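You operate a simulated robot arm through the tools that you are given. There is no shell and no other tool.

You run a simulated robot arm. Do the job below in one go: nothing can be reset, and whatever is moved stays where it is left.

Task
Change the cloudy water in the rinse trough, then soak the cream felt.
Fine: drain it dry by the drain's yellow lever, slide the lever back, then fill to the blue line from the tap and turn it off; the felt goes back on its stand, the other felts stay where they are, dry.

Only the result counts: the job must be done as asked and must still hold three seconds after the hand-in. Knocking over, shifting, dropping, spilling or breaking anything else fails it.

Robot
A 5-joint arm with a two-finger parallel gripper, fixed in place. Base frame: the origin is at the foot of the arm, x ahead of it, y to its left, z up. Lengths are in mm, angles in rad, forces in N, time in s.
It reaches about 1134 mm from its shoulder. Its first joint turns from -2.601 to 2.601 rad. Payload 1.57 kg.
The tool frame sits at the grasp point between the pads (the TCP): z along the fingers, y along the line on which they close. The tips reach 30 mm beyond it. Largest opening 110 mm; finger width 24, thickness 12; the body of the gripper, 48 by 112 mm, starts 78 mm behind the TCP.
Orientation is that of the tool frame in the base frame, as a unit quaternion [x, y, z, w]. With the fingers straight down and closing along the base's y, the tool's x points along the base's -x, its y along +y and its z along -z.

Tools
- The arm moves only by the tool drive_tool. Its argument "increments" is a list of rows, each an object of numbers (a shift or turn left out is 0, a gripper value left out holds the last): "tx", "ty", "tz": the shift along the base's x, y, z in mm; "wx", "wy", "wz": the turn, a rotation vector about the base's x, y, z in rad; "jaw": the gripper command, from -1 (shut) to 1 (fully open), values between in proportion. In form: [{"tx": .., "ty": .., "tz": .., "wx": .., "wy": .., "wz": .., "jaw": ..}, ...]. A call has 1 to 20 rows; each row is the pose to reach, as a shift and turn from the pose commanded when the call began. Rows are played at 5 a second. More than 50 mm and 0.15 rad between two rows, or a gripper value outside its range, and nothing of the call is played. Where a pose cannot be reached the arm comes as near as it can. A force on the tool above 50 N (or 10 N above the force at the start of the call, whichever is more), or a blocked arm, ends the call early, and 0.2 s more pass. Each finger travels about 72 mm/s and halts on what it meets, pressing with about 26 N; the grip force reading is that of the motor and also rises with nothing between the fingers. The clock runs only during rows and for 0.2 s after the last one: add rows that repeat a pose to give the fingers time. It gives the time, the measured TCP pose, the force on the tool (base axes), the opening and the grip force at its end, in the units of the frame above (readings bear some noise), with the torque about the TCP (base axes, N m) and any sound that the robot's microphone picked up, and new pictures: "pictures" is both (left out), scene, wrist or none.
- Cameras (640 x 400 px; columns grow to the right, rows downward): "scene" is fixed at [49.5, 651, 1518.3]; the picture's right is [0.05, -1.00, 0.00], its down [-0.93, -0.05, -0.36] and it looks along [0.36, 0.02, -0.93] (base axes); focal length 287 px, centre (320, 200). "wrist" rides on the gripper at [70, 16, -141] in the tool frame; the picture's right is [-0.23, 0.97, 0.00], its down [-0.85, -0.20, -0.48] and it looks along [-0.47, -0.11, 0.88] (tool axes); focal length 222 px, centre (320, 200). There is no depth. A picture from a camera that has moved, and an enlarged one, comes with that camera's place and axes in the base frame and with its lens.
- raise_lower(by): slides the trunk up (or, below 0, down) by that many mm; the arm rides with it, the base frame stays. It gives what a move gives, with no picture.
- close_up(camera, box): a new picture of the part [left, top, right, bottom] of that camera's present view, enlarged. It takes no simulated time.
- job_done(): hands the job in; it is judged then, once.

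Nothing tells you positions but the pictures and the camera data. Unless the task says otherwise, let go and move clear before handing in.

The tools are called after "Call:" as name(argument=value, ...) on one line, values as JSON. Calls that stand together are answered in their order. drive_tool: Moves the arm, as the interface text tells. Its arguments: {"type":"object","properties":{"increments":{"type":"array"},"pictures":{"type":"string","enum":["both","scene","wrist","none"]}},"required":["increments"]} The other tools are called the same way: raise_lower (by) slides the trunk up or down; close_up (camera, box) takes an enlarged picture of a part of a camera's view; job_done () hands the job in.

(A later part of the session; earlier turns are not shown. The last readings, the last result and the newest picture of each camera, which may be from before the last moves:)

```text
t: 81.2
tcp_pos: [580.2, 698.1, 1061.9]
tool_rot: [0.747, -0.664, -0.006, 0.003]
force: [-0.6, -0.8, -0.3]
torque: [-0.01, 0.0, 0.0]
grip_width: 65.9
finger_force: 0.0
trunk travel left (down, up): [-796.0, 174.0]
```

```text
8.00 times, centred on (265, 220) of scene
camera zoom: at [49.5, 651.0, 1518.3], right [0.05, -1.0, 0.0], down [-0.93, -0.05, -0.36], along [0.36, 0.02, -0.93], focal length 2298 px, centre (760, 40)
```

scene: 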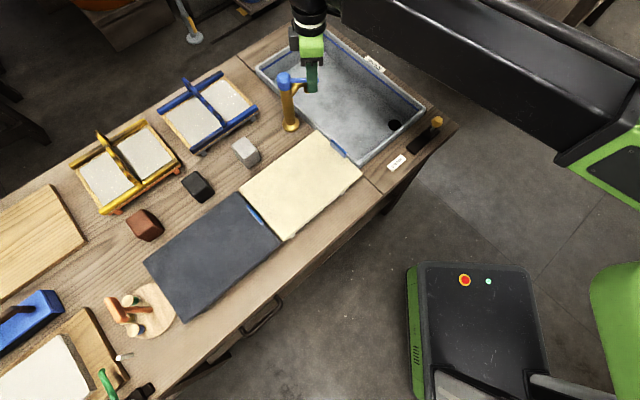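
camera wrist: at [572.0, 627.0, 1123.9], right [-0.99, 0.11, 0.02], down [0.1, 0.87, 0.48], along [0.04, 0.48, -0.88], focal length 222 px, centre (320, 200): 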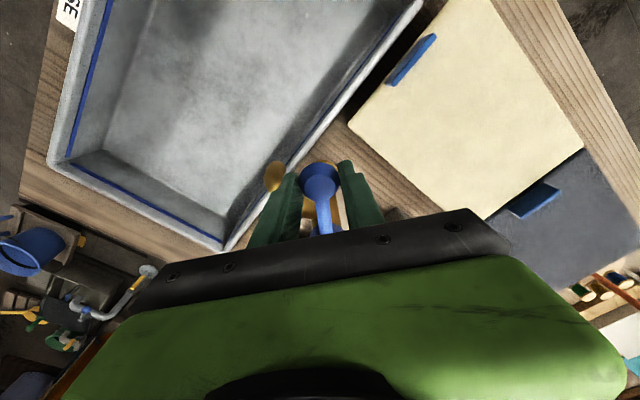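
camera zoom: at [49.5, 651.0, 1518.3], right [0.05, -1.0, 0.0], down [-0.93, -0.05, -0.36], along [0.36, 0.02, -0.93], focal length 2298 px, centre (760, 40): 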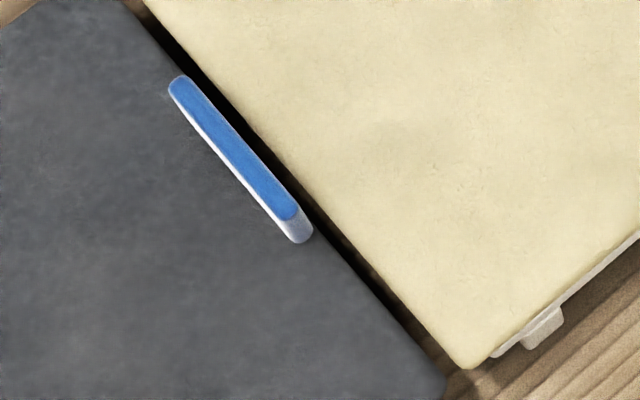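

The tab is an upright plate about 55 mm long on the felt's trough-side edge, centred near (467, 623), top at z≈847, with felt top ≈823. I'll pinch it across its thickness. First I'll move above it, keeping high, then turn the gripper.

Call:
drive_tool(increments=[{"tx": -38, "ty": -25, "wx": -0.004, "wy": -0.013, "jaw": 0.2}, {"tx": -76, "ty": -50, "wx": -0.004, "wy": -0.013}, {"tx": -113, "ty": -75, "wx": -0.004, "wy": -0.013}, {"tx": -113, "ty": -75, "wx": -0.004, "wy": -0.013}], pictures="none")

Call:
drive_tool(increments=[{"wz": -0.13}, {"wz": -0.26}, {"wz": -0.39}, {"wz": -0.52}, {"wz": -0.65}, {"wz": -0.78}, {"wz": -0.904}, {"wz": -0.904}])

Call:
close_up(camera="wrist", box=[200, 60, 440, 230])

```text
t: 82.2
tcp_pos: [466.8, 626.4, 1063.3]
tool_rot: [0.747, -0.665, 0.001, 0.0]
force: [0.0, -0.2, -0.5]
torque: [0.02, -0.01, 0.0]
grip_width: 66.1
finger_force: 0.0
trunk travel left (down, up): [-796.0, 174.0]
```

```text
t: 84.0
tcp_pos: [467.1, 624.5, 1063.9]
tool_rot: [-0.381, 0.925, 0.0, 0.0]
force: [0.6, -0.1, 0.5]
torque: [-0.03, -0.01, -0.01]
grip_width: 65.8
finger_force: 0.0
trunk travel left (down, up): [-796.0, 174.0]
camera wrist: at [406.5, 586.6, 1203.7], right [-0.52, 0.85, 0.0], down [0.75, 0.46, 0.48], along [0.41, 0.25, -0.88], focal length 222 px, centre (320, 200)
```

scene: 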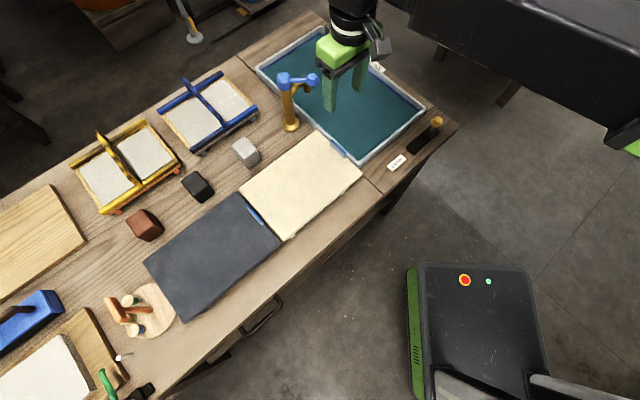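
wrist: 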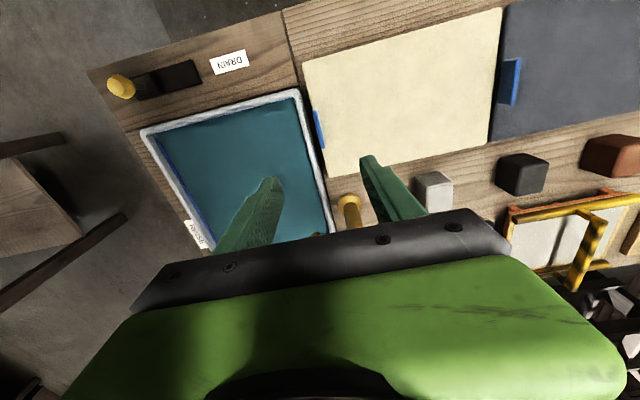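

```text
2.35 times, centred on (320, 145) of wrist
camera zoom: at [406.5, 586.6, 1203.7], right [-0.52, 0.85, 0.0], down [0.75, 0.46, 0.48], along [0.41, 0.25, -0.88], focal length 523 px, centre (320, 329)
```

zoom: 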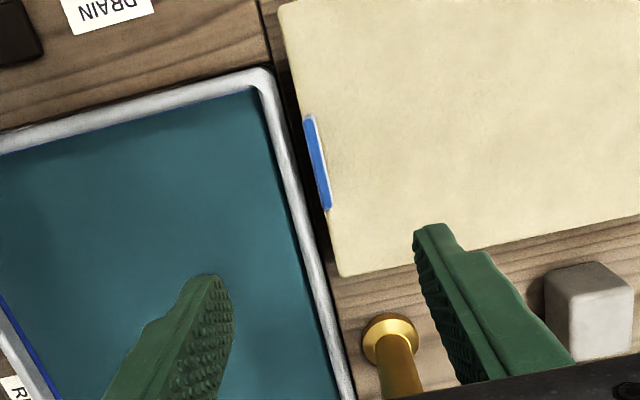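

The tab lies between the fingers' line as computed. I'll centre slightly and lower to just above it for another look.

Call:
drive_tool(increments=[{"tx": 0.3, "ty": -2.3}, {"tx": 0.3, "ty": -2.3}], pictures="none")

Call:
raise_lower(by=-164)

Call:
close_up(camera="wrist", box=[200, 80, 440, 250])

Call:
close_up(camera="scene", box=[300, 90, 380, 170])

```text
t: 84.6
tcp_pos: [468.4, 620.7, 1062.3]
tool_rot: [-0.381, 0.924, 0.0, 0.0]
force: [-0.9, 1.4, 0.3]
torque: [-0.02, -0.02, -0.01]
grip_width: 65.8
finger_force: 0.2
trunk travel left (down, up): [-796.0, 174.0]
```

```text
t: 86.5
tcp_pos: [467.4, 620.9, 899.3]
tool_rot: [-0.382, 0.924, 0.0, 0.0]
force: [0.4, -0.2, 0.6]
torque: [-0.01, 0.03, -0.04]
grip_width: 65.7
finger_force: 0.1
trunk travel left (down, up): [-632.0, 338.0]
```

```text
2.35 times, centred on (320, 165) of wrist
camera zoom: at [406.8, 583.5, 1039.8], right [-0.53, 0.85, 0.0], down [0.75, 0.46, 0.48], along [0.41, 0.25, -0.88], focal length 523 px, centre (320, 282)
```

zoom: 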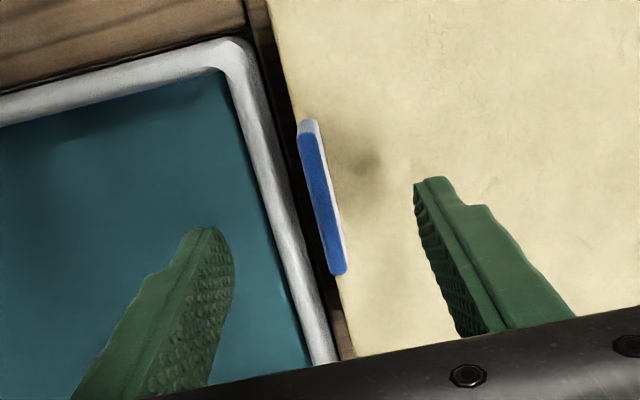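

```text
5.00 times, centred on (340, 130) of scene
camera zoom: at [49.5, 651.0, 1518.3], right [0.05, -1.0, 0.0], down [-0.93, -0.05, -0.36], along [0.36, 0.02, -0.93], focal length 1436 px, centre (220, 550)
```

zoom: 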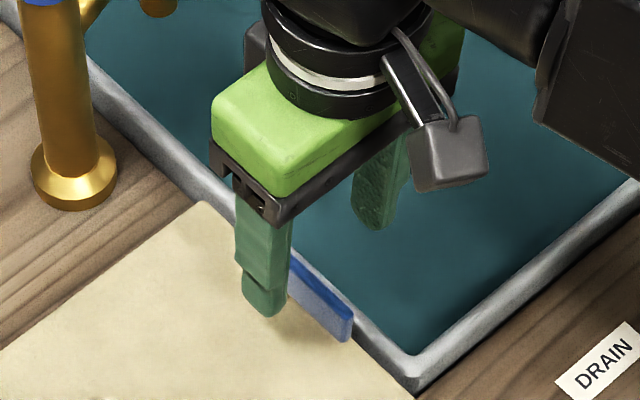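

Aligned with the tab. I'll lower so the tips sit a few mm above the felt surface, straddling the tab.

Call:
raise_lower(by=-40)

Call:
close_up(camera="wrist", box=[200, 80, 440, 250])

Call:
close_up(camera="scene", box=[300, 100, 380, 170])

```text
t: 87.3
tcp_pos: [466.8, 621.3, 858.6]
tool_rot: [-0.38, 0.925, 0.0, -0.001]
force: [0.6, -0.5, -0.2]
torque: [-0.02, 0.02, -0.01]
grip_width: 66.1
finger_force: 0.1
trunk travel left (down, up): [-592.0, 378.0]
```

```text
2.35 times, centred on (320, 165) of wrist
camera zoom: at [406.8, 583.4, 999.8], right [-0.53, 0.85, 0.0], down [0.75, 0.46, 0.48], along [0.41, 0.25, -0.88], focal length 523 px, centre (320, 282)
```

zoom: 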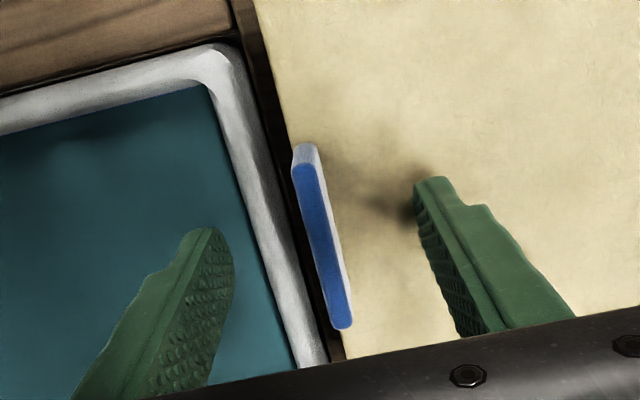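

```text
5.71 times, centred on (340, 135) of scene
camera zoom: at [49.5, 651.0, 1518.3], right [0.05, -1.0, 0.0], down [-0.93, -0.05, -0.36], along [0.36, 0.02, -0.93], focal length 1641 px, centre (206, 571)
```

zoom: 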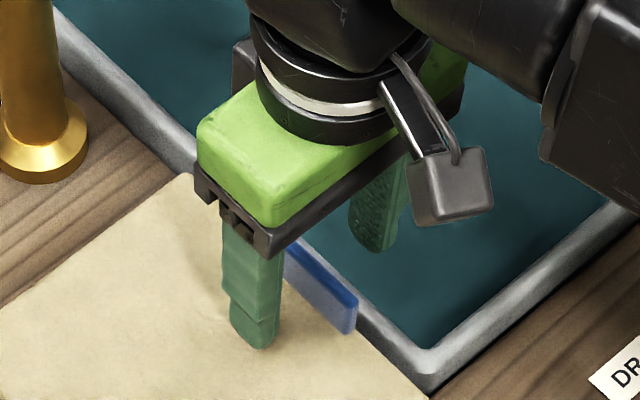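

Tips hover roughly 8–10 mm above the felt. I'll go 4 mm lower for more overlap, then close on the tab.

Call:
raise_lower(by=-4)

Call:
drive_tool(increments=[{"jaw": -0.4}, {"jaw": -1}, {"jaw": -1}, {"jaw": -1}, {"jaw": -1}])

Call:
close_up(camera="wrist", box=[200, 80, 440, 250])

Call:
close_up(camera="scene", box=[230, 100, 380, 250])

```text
t: 87.8
tcp_pos: [466.9, 620.8, 855.2]
tool_rot: [-0.381, 0.925, -0.001, -0.001]
force: [0.1, 0.0, 0.7]
torque: [0.01, 0.01, -0.03]
grip_width: 66.0
finger_force: 0.0
trunk travel left (down, up): [-588.0, 382.0]
```

```text
t: 89.0
tcp_pos: [467.6, 621.6, 854.6]
tool_rot: [-0.382, 0.924, 0.0, 0.0]
force: [-1.2, 0.3, -0.2]
torque: [0.07, -0.02, 0.05]
grip_width: 7.3
finger_force: 26.1
trunk travel left (down, up): [-588.0, 382.0]
camera wrist: at [406.8, 583.6, 995.7], right [-0.53, 0.85, 0.0], down [0.75, 0.46, 0.48], along [0.41, 0.25, -0.88], focal length 222 px, centre (320, 200)
```

scene: 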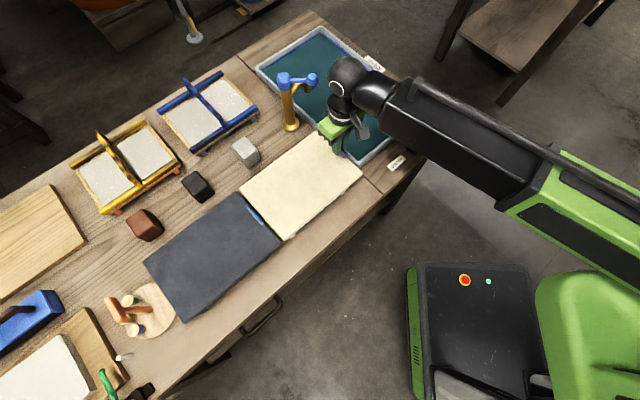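
wrist: 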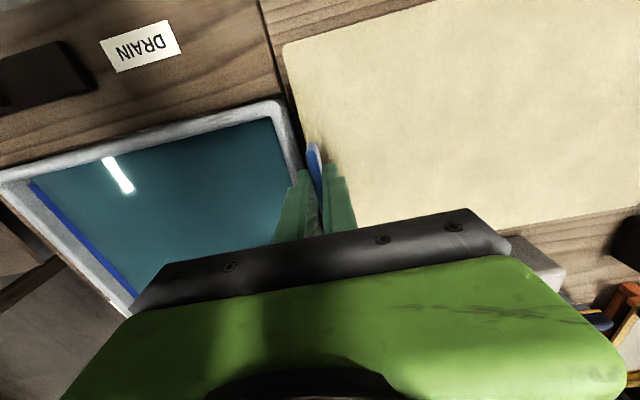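

```text
2.35 times, centred on (320, 165) of wrist
camera zoom: at [406.8, 583.6, 995.7], right [-0.53, 0.85, 0.0], down [0.75, 0.46, 0.48], along [0.41, 0.25, -0.88], focal length 523 px, centre (320, 282)
```

zoom: 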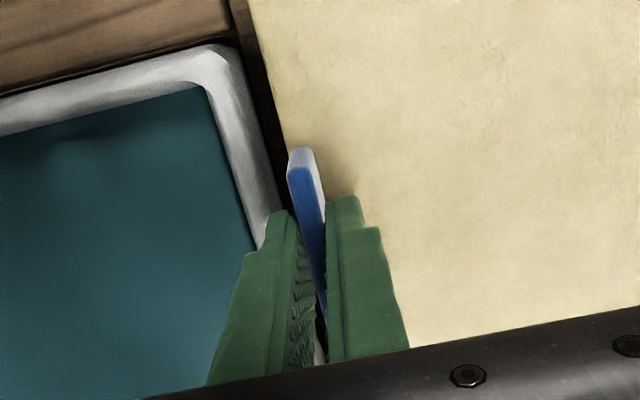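

```text
2.67 times, centred on (305, 175) of scene
camera zoom: at [49.5, 651.0, 1518.3], right [0.05, -1.0, 0.0], down [-0.93, -0.05, -0.36], along [0.36, 0.02, -0.93], focal length 766 px, centre (360, 267)
```

zoom: 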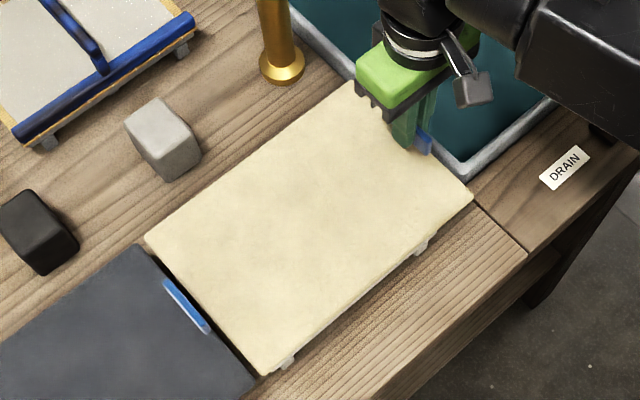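

Tab gripped (7 mm, 26 N). I'll lift a little and look at how the felt hangs.

Call:
raise_lower(by=40)

Call:
close_up(camera="scene", box=[230, 100, 380, 250])

Call:
close_up(camera="wrist", box=[0, 0, 640, 400])

```text
t: 89.9
tcp_pos: [468.1, 620.6, 894.2]
tool_rot: [-0.381, 0.925, 0.0, 0.0]
force: [-0.6, -0.2, -1.5]
torque: [-0.09, -0.1, 0.02]
grip_width: 7.4
finger_force: 25.8
trunk travel left (down, up): [-628.0, 342.0]
```

```text
2.67 times, centred on (305, 175) of scene
camera zoom: at [49.5, 651.0, 1518.3], right [0.05, -1.0, 0.0], down [-0.93, -0.05, -0.36], along [0.36, 0.02, -0.93], focal length 766 px, centre (360, 267)
```

zoom: 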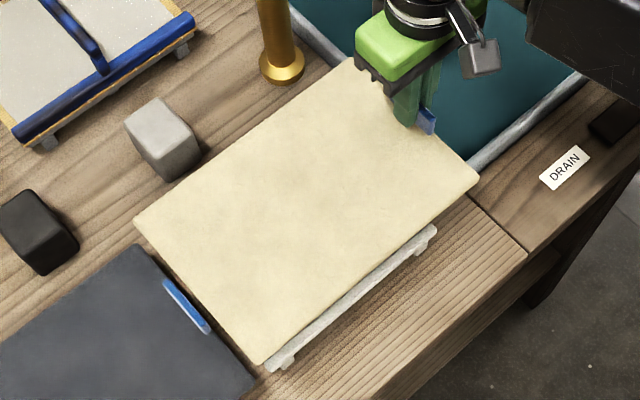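

```text
1.00 times, centred on (320, 200) of wrist (not enlarged: the box is as wide or as high as the picture)
camera zoom: at [406.9, 583.7, 1035.6], right [-0.53, 0.85, 0.0], down [0.75, 0.46, 0.48], along [0.41, 0.25, -0.88], focal length 222 px, centre (320, 200)
```

zoom: 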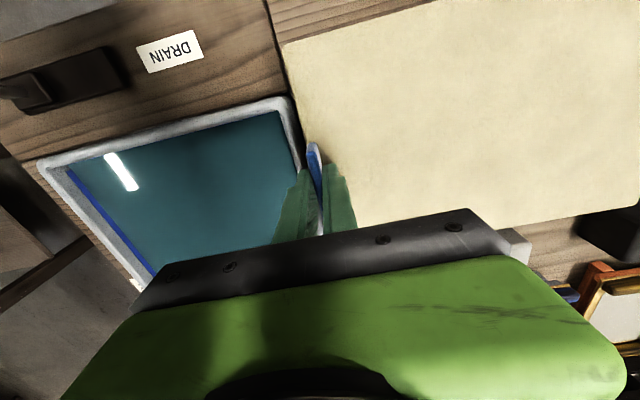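

It lifts with the stand left in place; the far end seems to sag or still rest. I'll raise further and check.

Call:
raise_lower(by=60)

Call:
close_up(camera="scene", box=[230, 100, 380, 250])

Call:
close_up(camera="wrist", box=[0, 0, 640, 400])

```text
t: 90.9
tcp_pos: [467.5, 620.1, 953.5]
tool_rot: [-0.381, 0.924, 0.0, 0.0]
force: [0.2, -0.7, -0.7]
torque: [-0.11, -0.11, 0.02]
grip_width: 7.3
finger_force: 26.1
trunk travel left (down, up): [-688.0, 282.0]
```

```text
2.67 times, centred on (305, 175) of scene
camera zoom: at [49.5, 651.0, 1518.3], right [0.05, -1.0, 0.0], down [-0.93, -0.05, -0.36], along [0.36, 0.02, -0.93], focal length 766 px, centre (360, 267)
```

zoom: 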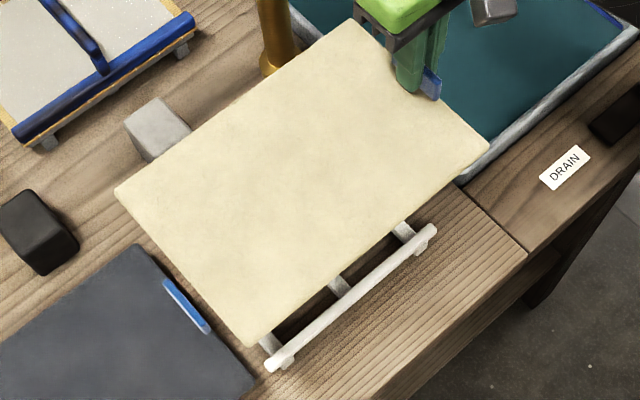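

```text
1.00 times, centred on (320, 200) of wrist (not enlarged: the box is as wide or as high as the picture)
camera zoom: at [406.8, 583.7, 1095.6], right [-0.53, 0.85, 0.0], down [0.75, 0.46, 0.48], along [0.41, 0.25, -0.88], focal length 222 px, centre (320, 200)
```

zoom: 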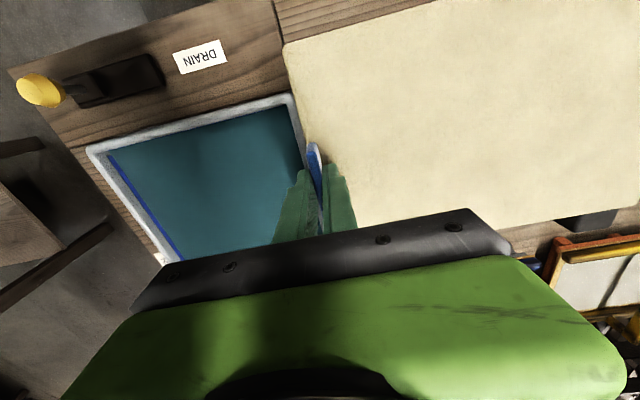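

The felt holds rigidly by its tab (about 0.12 kg). I'll raise well above the tap, then swing it 90° while moving over the trough.

Call:
raise_lower(by=150)

Call:
drive_tool(increments=[{"tx": 10, "ty": -6, "wz": -0.09}, {"tx": 20, "ty": -12, "wz": -0.18}, {"tx": 30, "ty": -18, "wz": -0.27}, {"tx": 40, "ty": -24, "wz": -0.36}, {"tx": 50, "ty": -30, "wz": -0.45}, {"tx": 60, "ty": -36, "wz": -0.54}, {"tx": 70, "ty": -42, "wz": -0.63}, {"tx": 80, "ty": -48, "wz": -0.72}, {"tx": 90, "ty": -54, "wz": -0.81}, {"tx": 100, "ty": -60, "wz": -0.9}, {"tx": 110, "ty": -66, "wz": -0.99}, {"tx": 120, "ty": -72, "wz": -1.08}, {"tx": 130, "ty": -78, "wz": -1.17}, {"tx": 139, "ty": -84, "wz": -1.26}, {"tx": 147, "ty": -89, "wz": -1.35}, {"tx": 154, "ty": -93, "wz": -1.43}, {"tx": 159, "ty": -96, "wz": -1.5}, {"tx": 161, "ty": -97, "wz": -1.571}, {"tx": 161, "ty": -97, "wz": -1.571}])

Call:
close_up(camera="scene", box=[230, 0, 470, 150])

```text
t: 92.6
tcp_pos: [466.3, 620.7, 1104.0]
tool_rot: [-0.38, 0.925, -0.001, 0.001]
force: [-0.4, -1.1, -0.9]
torque: [-0.13, -0.04, -0.03]
grip_width: 7.2
finger_force: 25.8
trunk travel left (down, up): [-838.0, 132.0]
```

```text
t: 96.6
tcp_pos: [629.1, 524.2, 1105.3]
tool_rot: [0.384, 0.923, 0.001, 0.0]
force: [-0.2, -0.6, 0.0]
torque: [-0.08, 0.1, 0.0]
grip_width: 7.4
finger_force: 25.8
trunk travel left (down, up): [-838.0, 132.0]
camera wrist: at [592.7, 584.7, 1245.7], right [0.85, 0.52, 0.0], down [0.46, -0.75, 0.48], along [0.25, -0.41, -0.88], focal length 222 px, centre (320, 200)
```

scene: 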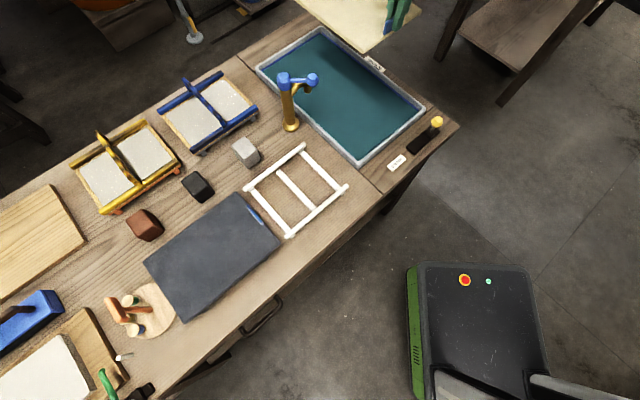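
wrist: 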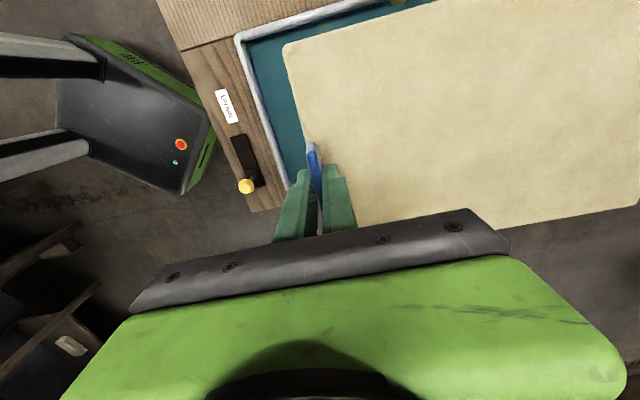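

```text
2.67 times, centred on (350, 75) of scene
camera zoom: at [49.5, 651.0, 1518.3], right [0.05, -1.0, 0.0], down [-0.93, -0.05, -0.36], along [0.36, 0.02, -0.93], focal length 766 px, centre (240, 533)
```

zoom: 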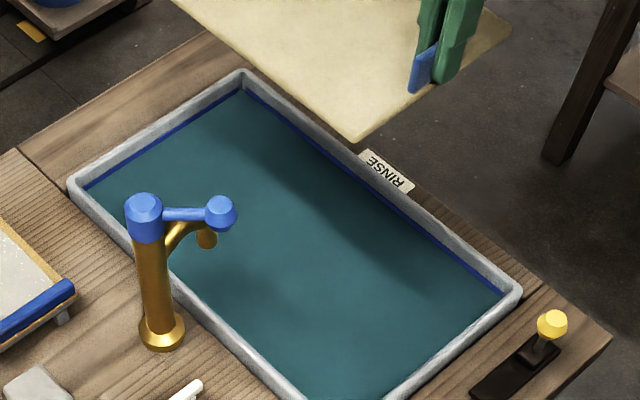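

The felt is over the trough, long side along its length, with the stand left undisturbed. I'll lower in stages, checking clearance to the spout and the rim.

Call:
raise_lower(by=-170)

Call:
drive_tool(increments=[{}])

Call:
close_up(camera="scene", box=[230, 0, 470, 150])

```text
t: 98.5
tcp_pos: [630.4, 523.1, 935.1]
tool_rot: [0.385, 0.923, 0.0, 0.0]
force: [-0.1, -1.3, 0.4]
torque: [-0.09, 0.08, -0.01]
grip_width: 7.2
finger_force: 25.6
trunk travel left (down, up): [-668.0, 302.0]
```

```text
t: 98.9
tcp_pos: [629.1, 524.2, 935.1]
tool_rot: [0.384, 0.923, 0.0, 0.0]
force: [0.2, -0.5, -0.2]
torque: [-0.11, 0.11, -0.01]
grip_width: 7.2
finger_force: 26.6
trunk travel left (down, up): [-668.0, 302.0]
camera wrist: at [592.6, 584.6, 1075.7], right [0.85, 0.53, 0.0], down [0.46, -0.75, 0.48], along [0.25, -0.41, -0.88], focal length 222 px, centre (320, 200)
```

scene: 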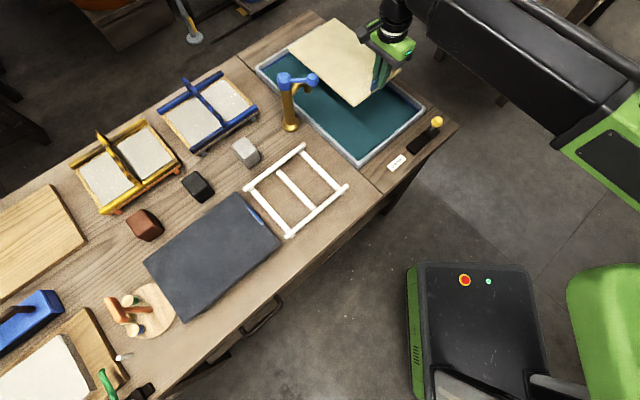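
wrist: 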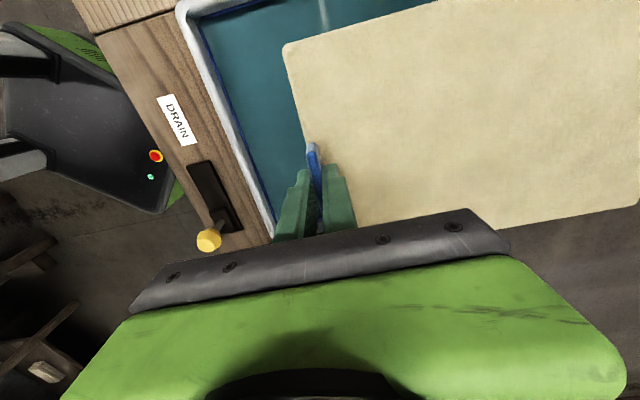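

```text
2.67 times, centred on (350, 75) of scene
camera zoom: at [49.5, 651.0, 1518.3], right [0.05, -1.0, 0.0], down [-0.93, -0.05, -0.36], along [0.36, 0.02, -0.93], focal length 766 px, centre (240, 533)
```

zoom: 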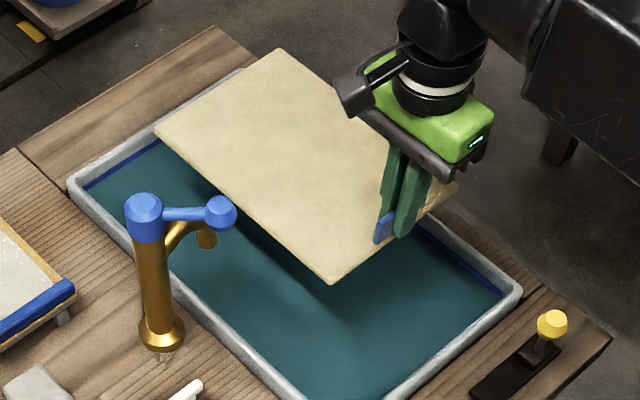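

Felt spans roughly p 810–1093, q −170…20 in trough axes, which clears the walls and spout by about 27–30 mm. I'll keep lowering.

Call:
raise_lower(by=-95)

Call:
close_up(camera="scene", box=[230, 0, 470, 150])

Call:
close_up(camera="wrist", box=[0, 0, 640, 400])

```text
t: 100.2
tcp_pos: [630.0, 523.5, 839.8]
tool_rot: [0.384, 0.923, 0.001, 0.0]
force: [-0.4, 0.5, -0.4]
torque: [-0.08, 0.1, 0.0]
grip_width: 7.7
finger_force: 26.7
trunk travel left (down, up): [-573.0, 397.0]
```

```text
2.67 times, centred on (350, 75) of scene
camera zoom: at [49.5, 651.0, 1518.3], right [0.05, -1.0, 0.0], down [-0.93, -0.05, -0.36], along [0.36, 0.02, -0.93], focal length 766 px, centre (240, 533)
```

zoom: 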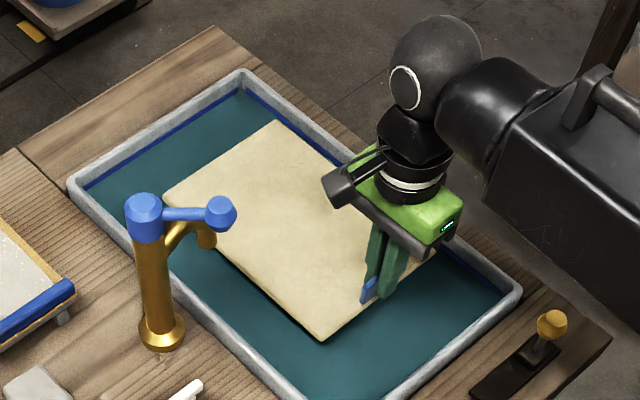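

```text
1.00 times, centred on (320, 200) of wrist (not enlarged: the box is as wide or as high as the picture)
camera zoom: at [592.6, 584.5, 980.7], right [0.85, 0.53, 0.0], down [0.46, -0.75, 0.48], along [0.25, -0.41, -0.88], focal length 222 px, centre (320, 200)
```

zoom: 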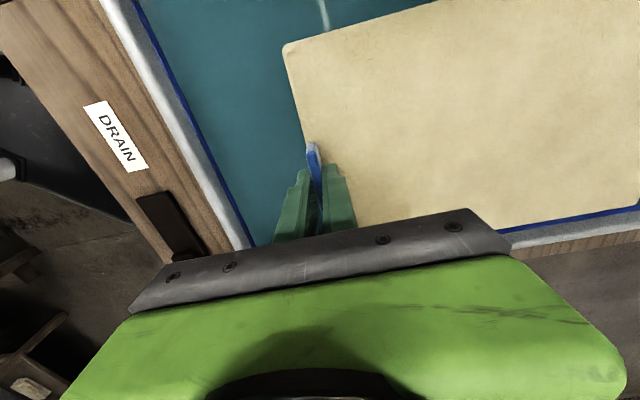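

Clear on all sides. I'll lower it under the water surface.

Call:
raise_lower(by=-50)

Call:
close_up(camera="scene", box=[230, 0, 470, 150])

Call:
close_up(camera="wrist", box=[0, 0, 640, 400])

```text
t: 101.2
tcp_pos: [628.7, 523.9, 790.3]
tool_rot: [0.385, 0.923, 0.0, 0.0]
force: [0.0, -0.2, -0.2]
torque: [-0.06, 0.07, -0.03]
grip_width: 7.1
finger_force: 26.2
trunk travel left (down, up): [-523.0, 447.0]
```

```text
2.67 times, centred on (350, 75) of scene
camera zoom: at [49.5, 651.0, 1518.3], right [0.05, -1.0, 0.0], down [-0.93, -0.05, -0.36], along [0.36, 0.02, -0.93], focal length 766 px, centre (240, 533)
```

zoom: 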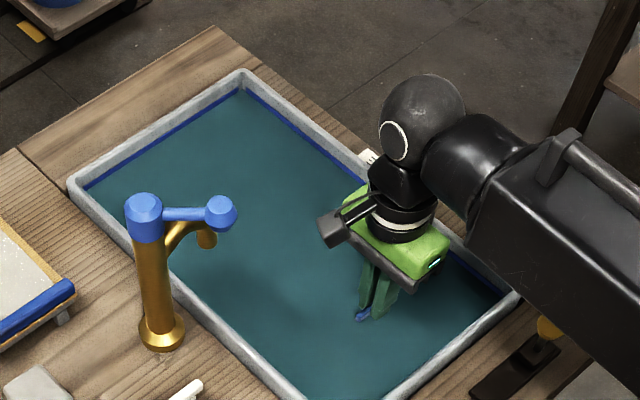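

```text
1.00 times, centred on (320, 200) of wrist (not enlarged: the box is as wide or as high as the picture)
camera zoom: at [592.6, 584.5, 930.7], right [0.85, 0.53, 0.0], down [0.46, -0.75, 0.48], along [0.25, -0.41, -0.88], focal length 222 px, centre (320, 200)
```

zoom: 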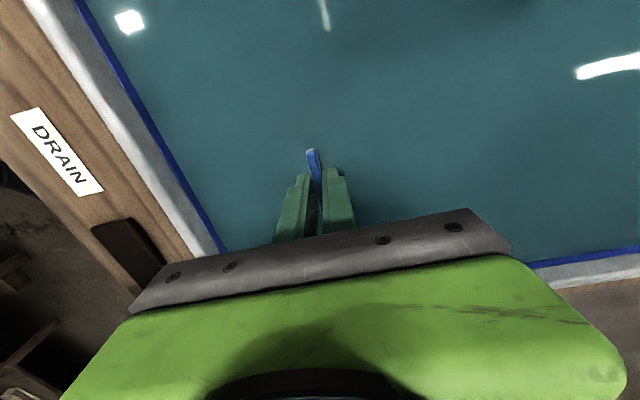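

The felt is under water with only the tab top showing. I'll go 12 mm deeper and let it soak for several seconds.

Call:
raise_lower(by=-12)

Call:
drive_tool(increments=[{}, {}, {}, {}, {}, {}, {}, {}, {}, {}, {}, {}, {}, {}, {}, {}, {}, {}, {}, {}], pictures="none")

Call:
drive_tool(increments=[{}, {}, {}, {}, {}, {}, {}, {}, {}, {}, {}, {}, {}, {}, {}, {}, {}, {}, {}, {}], pictures="scene")

Call:
close_up(camera="scene", box=[230, 0, 470, 150])

```text
t: 101.8
tcp_pos: [628.9, 522.8, 776.8]
tool_rot: [0.384, 0.923, 0.0, 0.0]
force: [0.2, -0.6, -0.8]
torque: [-0.13, 0.1, -0.03]
grip_width: 7.4
finger_force: 26.0
trunk travel left (down, up): [-511.0, 459.0]
```

```text
t: 106.0
tcp_pos: [629.2, 523.3, 776.9]
tool_rot: [0.384, 0.923, 0.0, 0.0]
force: [0.2, 0.2, -0.7]
torque: [-0.11, 0.12, 0.02]
grip_width: 7.4
finger_force: 25.7
trunk travel left (down, up): [-511.0, 459.0]
```

```text
t: 110.2
tcp_pos: [628.5, 523.3, 778.7]
tool_rot: [0.385, 0.923, 0.0, 0.0]
force: [-0.8, -0.6, -1.0]
torque: [-0.12, 0.13, 0.0]
grip_width: 7.5
finger_force: 26.1
trunk travel left (down, up): [-511.0, 459.0]
```

scene: 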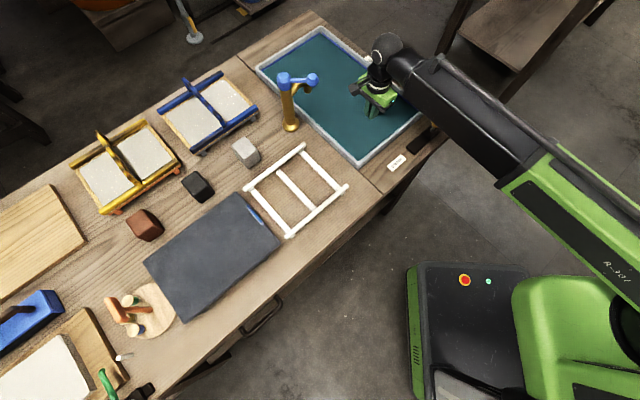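

```text
2.67 times, centred on (350, 75) of scene
camera zoom: at [49.5, 651.0, 1518.3], right [0.05, -1.0, 0.0], down [-0.93, -0.05, -0.36], along [0.36, 0.02, -0.93], focal length 766 px, centre (240, 533)
```

zoom: 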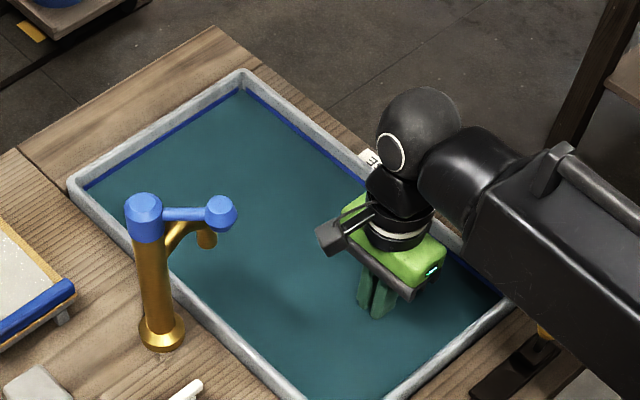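

Soaked about 9 s. I'll give it a few seconds more, then lift straight out and let it drip over the trough.

Call:
drive_tool(increments=[{}, {}, {}, {}, {}, {}, {}, {}, {}, {}, {}, {}, {}, {}, {}, {}, {}, {}, {}, {}], pictures="none")

Call:
raise_lower(by=60)

Call:
close_up(camera="scene", box=[230, 0, 470, 150])

Call:
close_up(camera="wrist", box=[0, 0, 640, 400])

```text
t: 114.3
tcp_pos: [630.0, 522.8, 778.4]
tool_rot: [0.384, 0.923, -0.001, 0.0]
force: [-0.1, -0.1, -1.4]
torque: [-0.08, 0.13, 0.01]
grip_width: 7.6
finger_force: 25.5
trunk travel left (down, up): [-511.0, 459.0]
```

```text
t: 115.3
tcp_pos: [630.6, 523.2, 837.9]
tool_rot: [0.384, 0.923, 0.001, 0.001]
force: [-0.3, 0.9, -1.4]
torque: [-0.13, 0.14, -0.01]
grip_width: 7.5
finger_force: 25.8
trunk travel left (down, up): [-571.0, 399.0]
```

```text
2.67 times, centred on (350, 75) of scene
camera zoom: at [49.5, 651.0, 1518.3], right [0.05, -1.0, 0.0], down [-0.93, -0.05, -0.36], along [0.36, 0.02, -0.93], focal length 766 px, centre (240, 533)
```

zoom: 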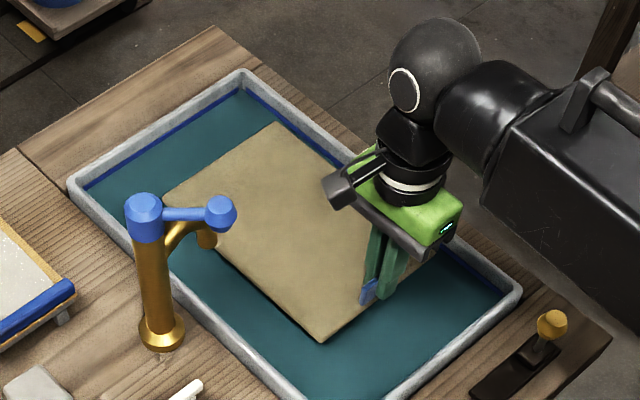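

```text
1.00 times, centred on (320, 200) of wrist (not enlarged: the box is as wide or as high as the picture)
camera zoom: at [592.7, 584.7, 978.5], right [0.85, 0.53, 0.0], down [0.46, -0.75, 0.48], along [0.25, -0.41, -0.88], focal length 222 px, centre (320, 200)
```

zoom: 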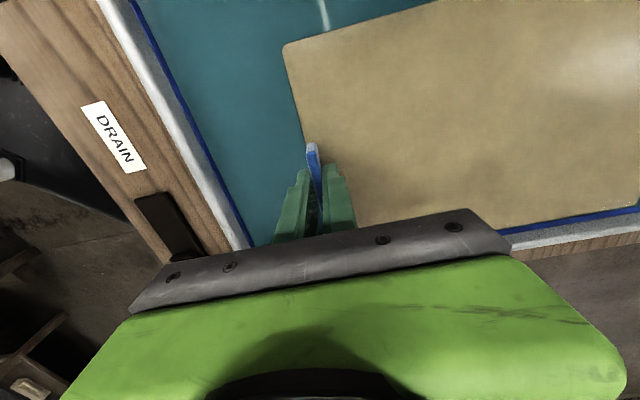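

The felt is evenly darkened (wet) and hasn't slipped in the grip. I'll let it drip a few seconds, then raise and swing back along the same path.

Call:
drive_tool(increments=[{}, {}, {}, {}, {}, {}, {}, {}, {}, {}, {}, {}, {}, {}, {}, {}, {}, {}, {}, {}], pictures="none")

Call:
raise_lower(by=267)

Call:
close_up(camera="scene", box=[250, 20, 490, 170])

Call:
close_up(camera="scene", box=[395, 85, 430, 115])

```text
t: 119.5
tcp_pos: [629.8, 523.5, 837.0]
tool_rot: [0.384, 0.923, 0.0, 0.0]
force: [0.3, 0.2, -1.5]
torque: [-0.14, 0.13, -0.02]
grip_width: 7.7
finger_force: 25.3
trunk travel left (down, up): [-571.0, 399.0]
```

```text
t: 122.3
tcp_pos: [629.8, 522.7, 1104.4]
tool_rot: [0.384, 0.923, 0.0, 0.0]
force: [-0.1, -1.2, -0.4]
torque: [-0.12, 0.1, 0.0]
grip_width: 7.2
finger_force: 25.8
trunk travel left (down, up): [-838.0, 132.0]
```

```text
2.67 times, centred on (370, 95) of scene
camera zoom: at [49.5, 651.0, 1518.3], right [0.05, -1.0, 0.0], down [-0.93, -0.05, -0.36], along [0.36, 0.02, -0.93], focal length 766 px, centre (187, 480)
```

zoom: 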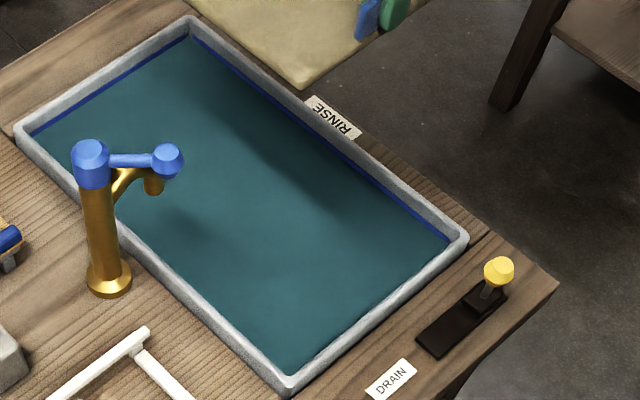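

```text
13.33 times, centred on (412, 100) of scene
camera zoom: at [49.5, 651.0, 1518.3], right [0.05, -1.0, 0.0], down [-0.93, -0.05, -0.36], along [0.36, 0.02, -0.93], focal length 3829 px, centre (-913, 1533)
```

zoom: 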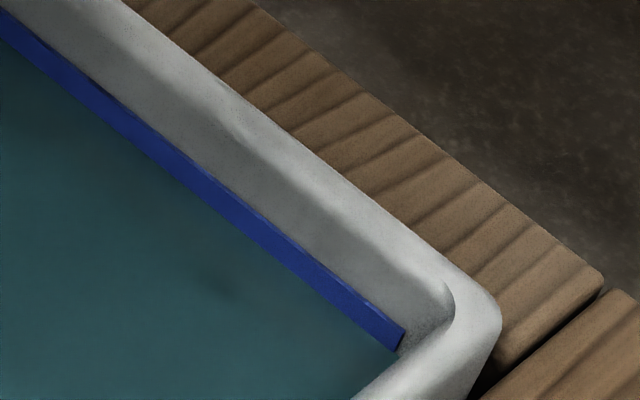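

Water is still in the blue band. I'll take a tighter look at the line to judge it precisely.

Call:
close_up(camera="scene", box=[396, 90, 412, 100])

Call:
close_up(camera="scene", box=[270, 45, 290, 58])

Call:
close_up(camera="scene", box=[310, 25, 335, 41])

```text
16.00 times, centred on (404, 95) of scene
camera zoom: at [49.5, 651.0, 1518.3], right [0.05, -1.0, 0.0], down [-0.93, -0.05, -0.36], along [0.36, 0.02, -0.93], focal length 4595 px, centre (-1024, 1880)
```

zoom: 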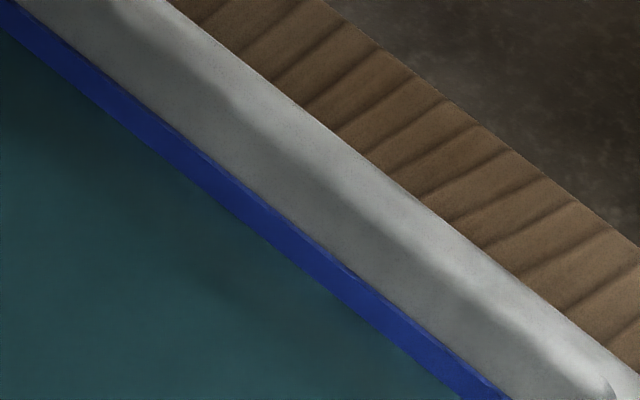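

```text
16.00 times, centred on (280, 52) of scene
camera zoom: at [49.5, 651.0, 1518.3], right [0.05, -1.0, 0.0], down [-0.93, -0.05, -0.36], along [0.36, 0.02, -0.93], focal length 4595 px, centre (960, 2576)
```

zoom: 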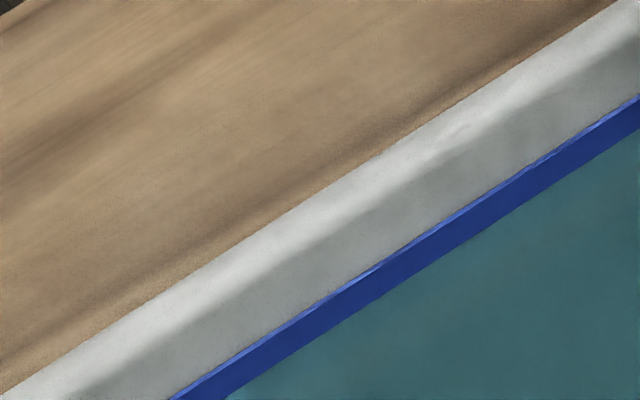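

```text
16.00 times, centred on (322, 33) of scene
camera zoom: at [49.5, 651.0, 1518.3], right [0.05, -1.0, 0.0], down [-0.93, -0.05, -0.36], along [0.36, 0.02, -0.93], focal length 4595 px, centre (280, 2872)
```

zoom: 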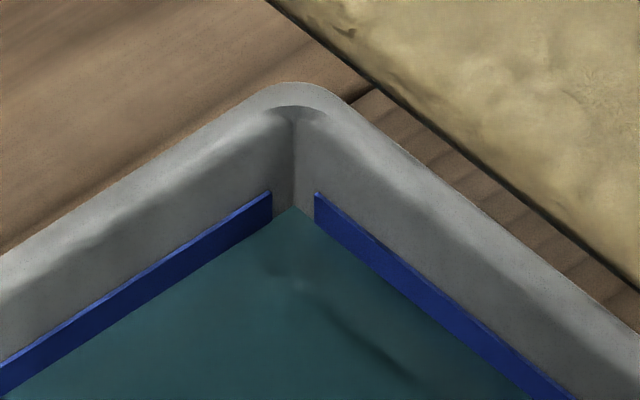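

The level sits near the lower part of the band; I'll consider a small top-up after the felt is back. Now I'll swing the felt back over its stand along the reverse path.

Call:
drive_tool(increments=[{"tx": -5, "ty": 3, "wz": 0.07}, {"tx": -12, "ty": 7, "wz": 0.15}, {"tx": -20, "ty": 12, "wz": 0.24}, {"tx": -30, "ty": 18, "wz": 0.33}, {"tx": -40, "ty": 24, "wz": 0.42}, {"tx": -50, "ty": 30, "wz": 0.51}, {"tx": -60, "ty": 36, "wz": 0.6}, {"tx": -70, "ty": 42, "wz": 0.69}, {"tx": -80, "ty": 48, "wz": 0.78}, {"tx": -90, "ty": 54, "wz": 0.87}, {"tx": -100, "ty": 60, "wz": 0.96}, {"tx": -110, "ty": 66, "wz": 1.05}, {"tx": -120, "ty": 72, "wz": 1.14}, {"tx": -130, "ty": 78, "wz": 1.23}, {"tx": -139, "ty": 84, "wz": 1.32}, {"tx": -147, "ty": 89, "wz": 1.41}, {"tx": -154, "ty": 93, "wz": 1.49}, {"tx": -161, "ty": 97, "wz": 1.571}, {"tx": -161, "ty": 97, "wz": 1.571}])

Call:
close_up(camera="scene", box=[200, 60, 420, 260])

```text
t: 126.3
tcp_pos: [468.2, 621.8, 1106.0]
tool_rot: [-0.382, 0.924, -0.001, 0.001]
force: [-0.8, 0.5, -0.3]
torque: [-0.13, -0.15, -0.01]
grip_width: 7.5
finger_force: 26.3
trunk travel left (down, up): [-838.0, 132.0]
camera wrist: at [408.1, 584.0, 1245.6], right [-0.53, 0.85, 0.0], down [0.75, 0.46, 0.48], along [0.41, 0.25, -0.88], focal length 222 px, centre (320, 200)
```

scene: 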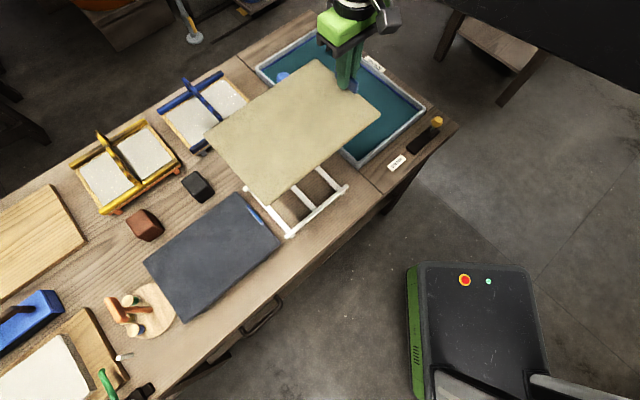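
wrist: 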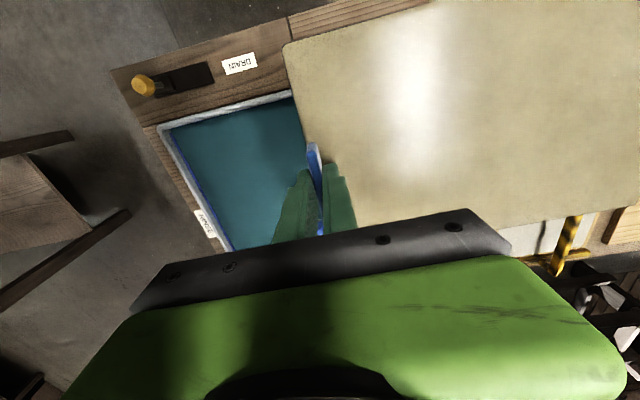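

```text
2.00 times, centred on (310, 160) of scene
camera zoom: at [49.5, 651.0, 1518.3], right [0.05, -1.0, 0.0], down [-0.93, -0.05, -0.36], along [0.36, 0.02, -0.93], focal length 574 px, centre (340, 280)
```

zoom: 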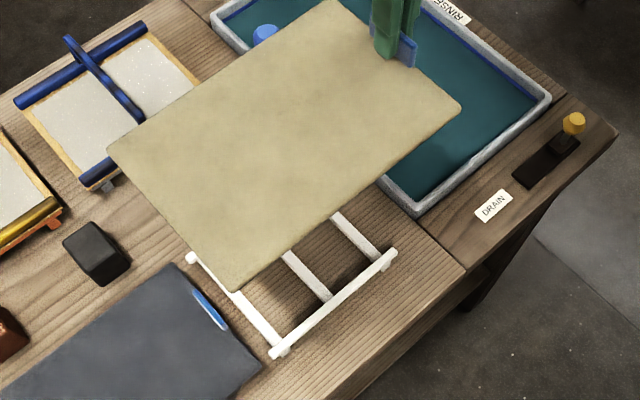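

Back over the stand with the same relative pose. I'll lower to the height I inspected on the way up and compare before setting down.

Call:
raise_lower(by=-150)

Call:
raise_lower(by=-60)

Call:
close_up(camera="scene", box=[230, 100, 380, 250])

Call:
close_up(camera="wrist", box=[0, 0, 640, 400])

```text
t: 128.0
tcp_pos: [469.4, 621.3, 955.3]
tool_rot: [-0.381, 0.924, -0.001, 0.0]
force: [0.6, 0.0, -1.7]
torque: [-0.15, -0.14, 0.0]
grip_width: 7.3
finger_force: 25.5
trunk travel left (down, up): [-688.0, 282.0]
```

```text
t: 129.0
tcp_pos: [469.2, 621.6, 895.3]
tool_rot: [-0.381, 0.925, 0.0, 0.0]
force: [-0.4, 0.1, -0.7]
torque: [-0.11, -0.15, 0.02]
grip_width: 7.1
finger_force: 26.3
trunk travel left (down, up): [-628.0, 342.0]
```

```text
2.67 times, centred on (305, 175) of scene
camera zoom: at [49.5, 651.0, 1518.3], right [0.05, -1.0, 0.0], down [-0.93, -0.05, -0.36], along [0.36, 0.02, -0.93], focal length 766 px, centre (360, 267)
```

zoom: 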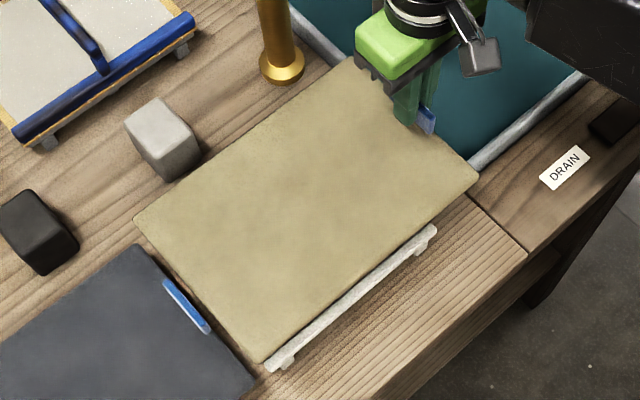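

```text
1.00 times, centred on (320, 200) of wrist (not enlarged: the box is as wide or as high as the picture)
camera zoom: at [408.1, 583.8, 1035.7], right [-0.53, 0.85, 0.0], down [0.75, 0.46, 0.48], along [0.41, 0.25, -0.88], focal length 222 px, centre (320, 200)
```

zoom: 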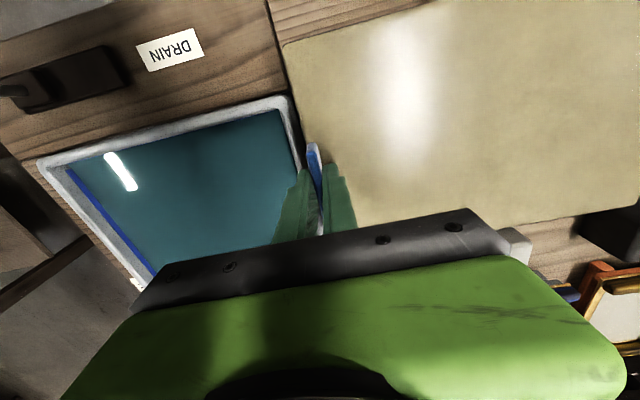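

Identical to the lift-off view. I'll correct 1 mm in x, lower onto the stand, and check.

Call:
drive_tool(increments=[{"tx": -1.2}, {"tx": -1.2}], pictures="none")

Call:
raise_lower(by=-36)

Call:
raise_lower(by=-4)

Call:
close_up(camera="scene", box=[230, 100, 380, 250])

Call:
close_up(camera="wrist", box=[200, 80, 440, 250])

```text
t: 129.6
tcp_pos: [466.3, 622.1, 894.8]
tool_rot: [-0.382, 0.924, 0.0, 0.0]
force: [0.3, 0.9, -0.5]
torque: [-0.15, -0.14, 0.01]
grip_width: 7.2
finger_force: 26.0
trunk travel left (down, up): [-628.0, 342.0]
```

```text
t: 130.4
tcp_pos: [469.7, 621.2, 859.0]
tool_rot: [-0.381, 0.925, -0.001, 0.0]
force: [0.3, 0.6, -2.1]
torque: [-0.13, -0.14, 0.0]
grip_width: 7.2
finger_force: 26.8
trunk travel left (down, up): [-592.0, 378.0]
```

```text
t: 130.9
tcp_pos: [467.8, 620.9, 855.3]
tool_rot: [-0.381, 0.925, -0.001, 0.0]
force: [1.3, -0.2, 2.0]
torque: [0.0, -0.01, -0.04]
grip_width: 7.4
finger_force: 26.3
trunk travel left (down, up): [-588.0, 382.0]
```

```text
2.67 times, centred on (305, 175) of scene
camera zoom: at [49.5, 651.0, 1518.3], right [0.05, -1.0, 0.0], down [-0.93, -0.05, -0.36], along [0.36, 0.02, -0.93], focal length 766 px, centre (360, 267)
```

zoom: 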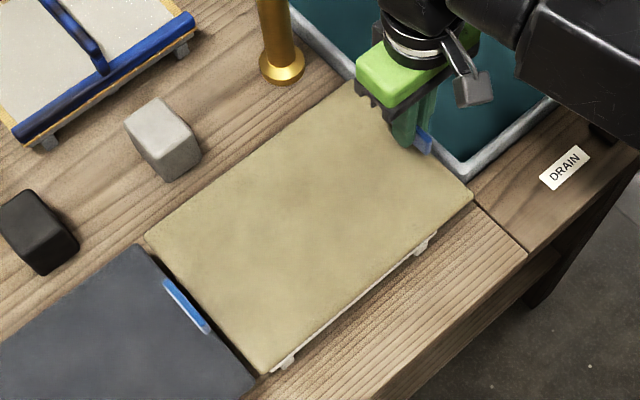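

```text
2.35 times, centred on (320, 165) of wrist
camera zoom: at [407.2, 583.6, 995.9], right [-0.53, 0.85, 0.0], down [0.75, 0.46, 0.48], along [0.41, 0.25, -0.88], focal length 523 px, centre (320, 282)
```

zoom: 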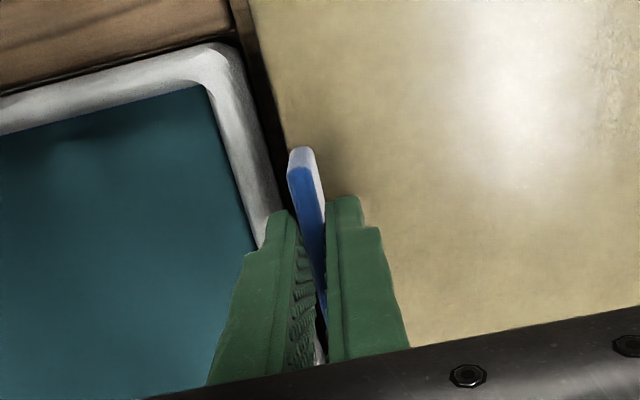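

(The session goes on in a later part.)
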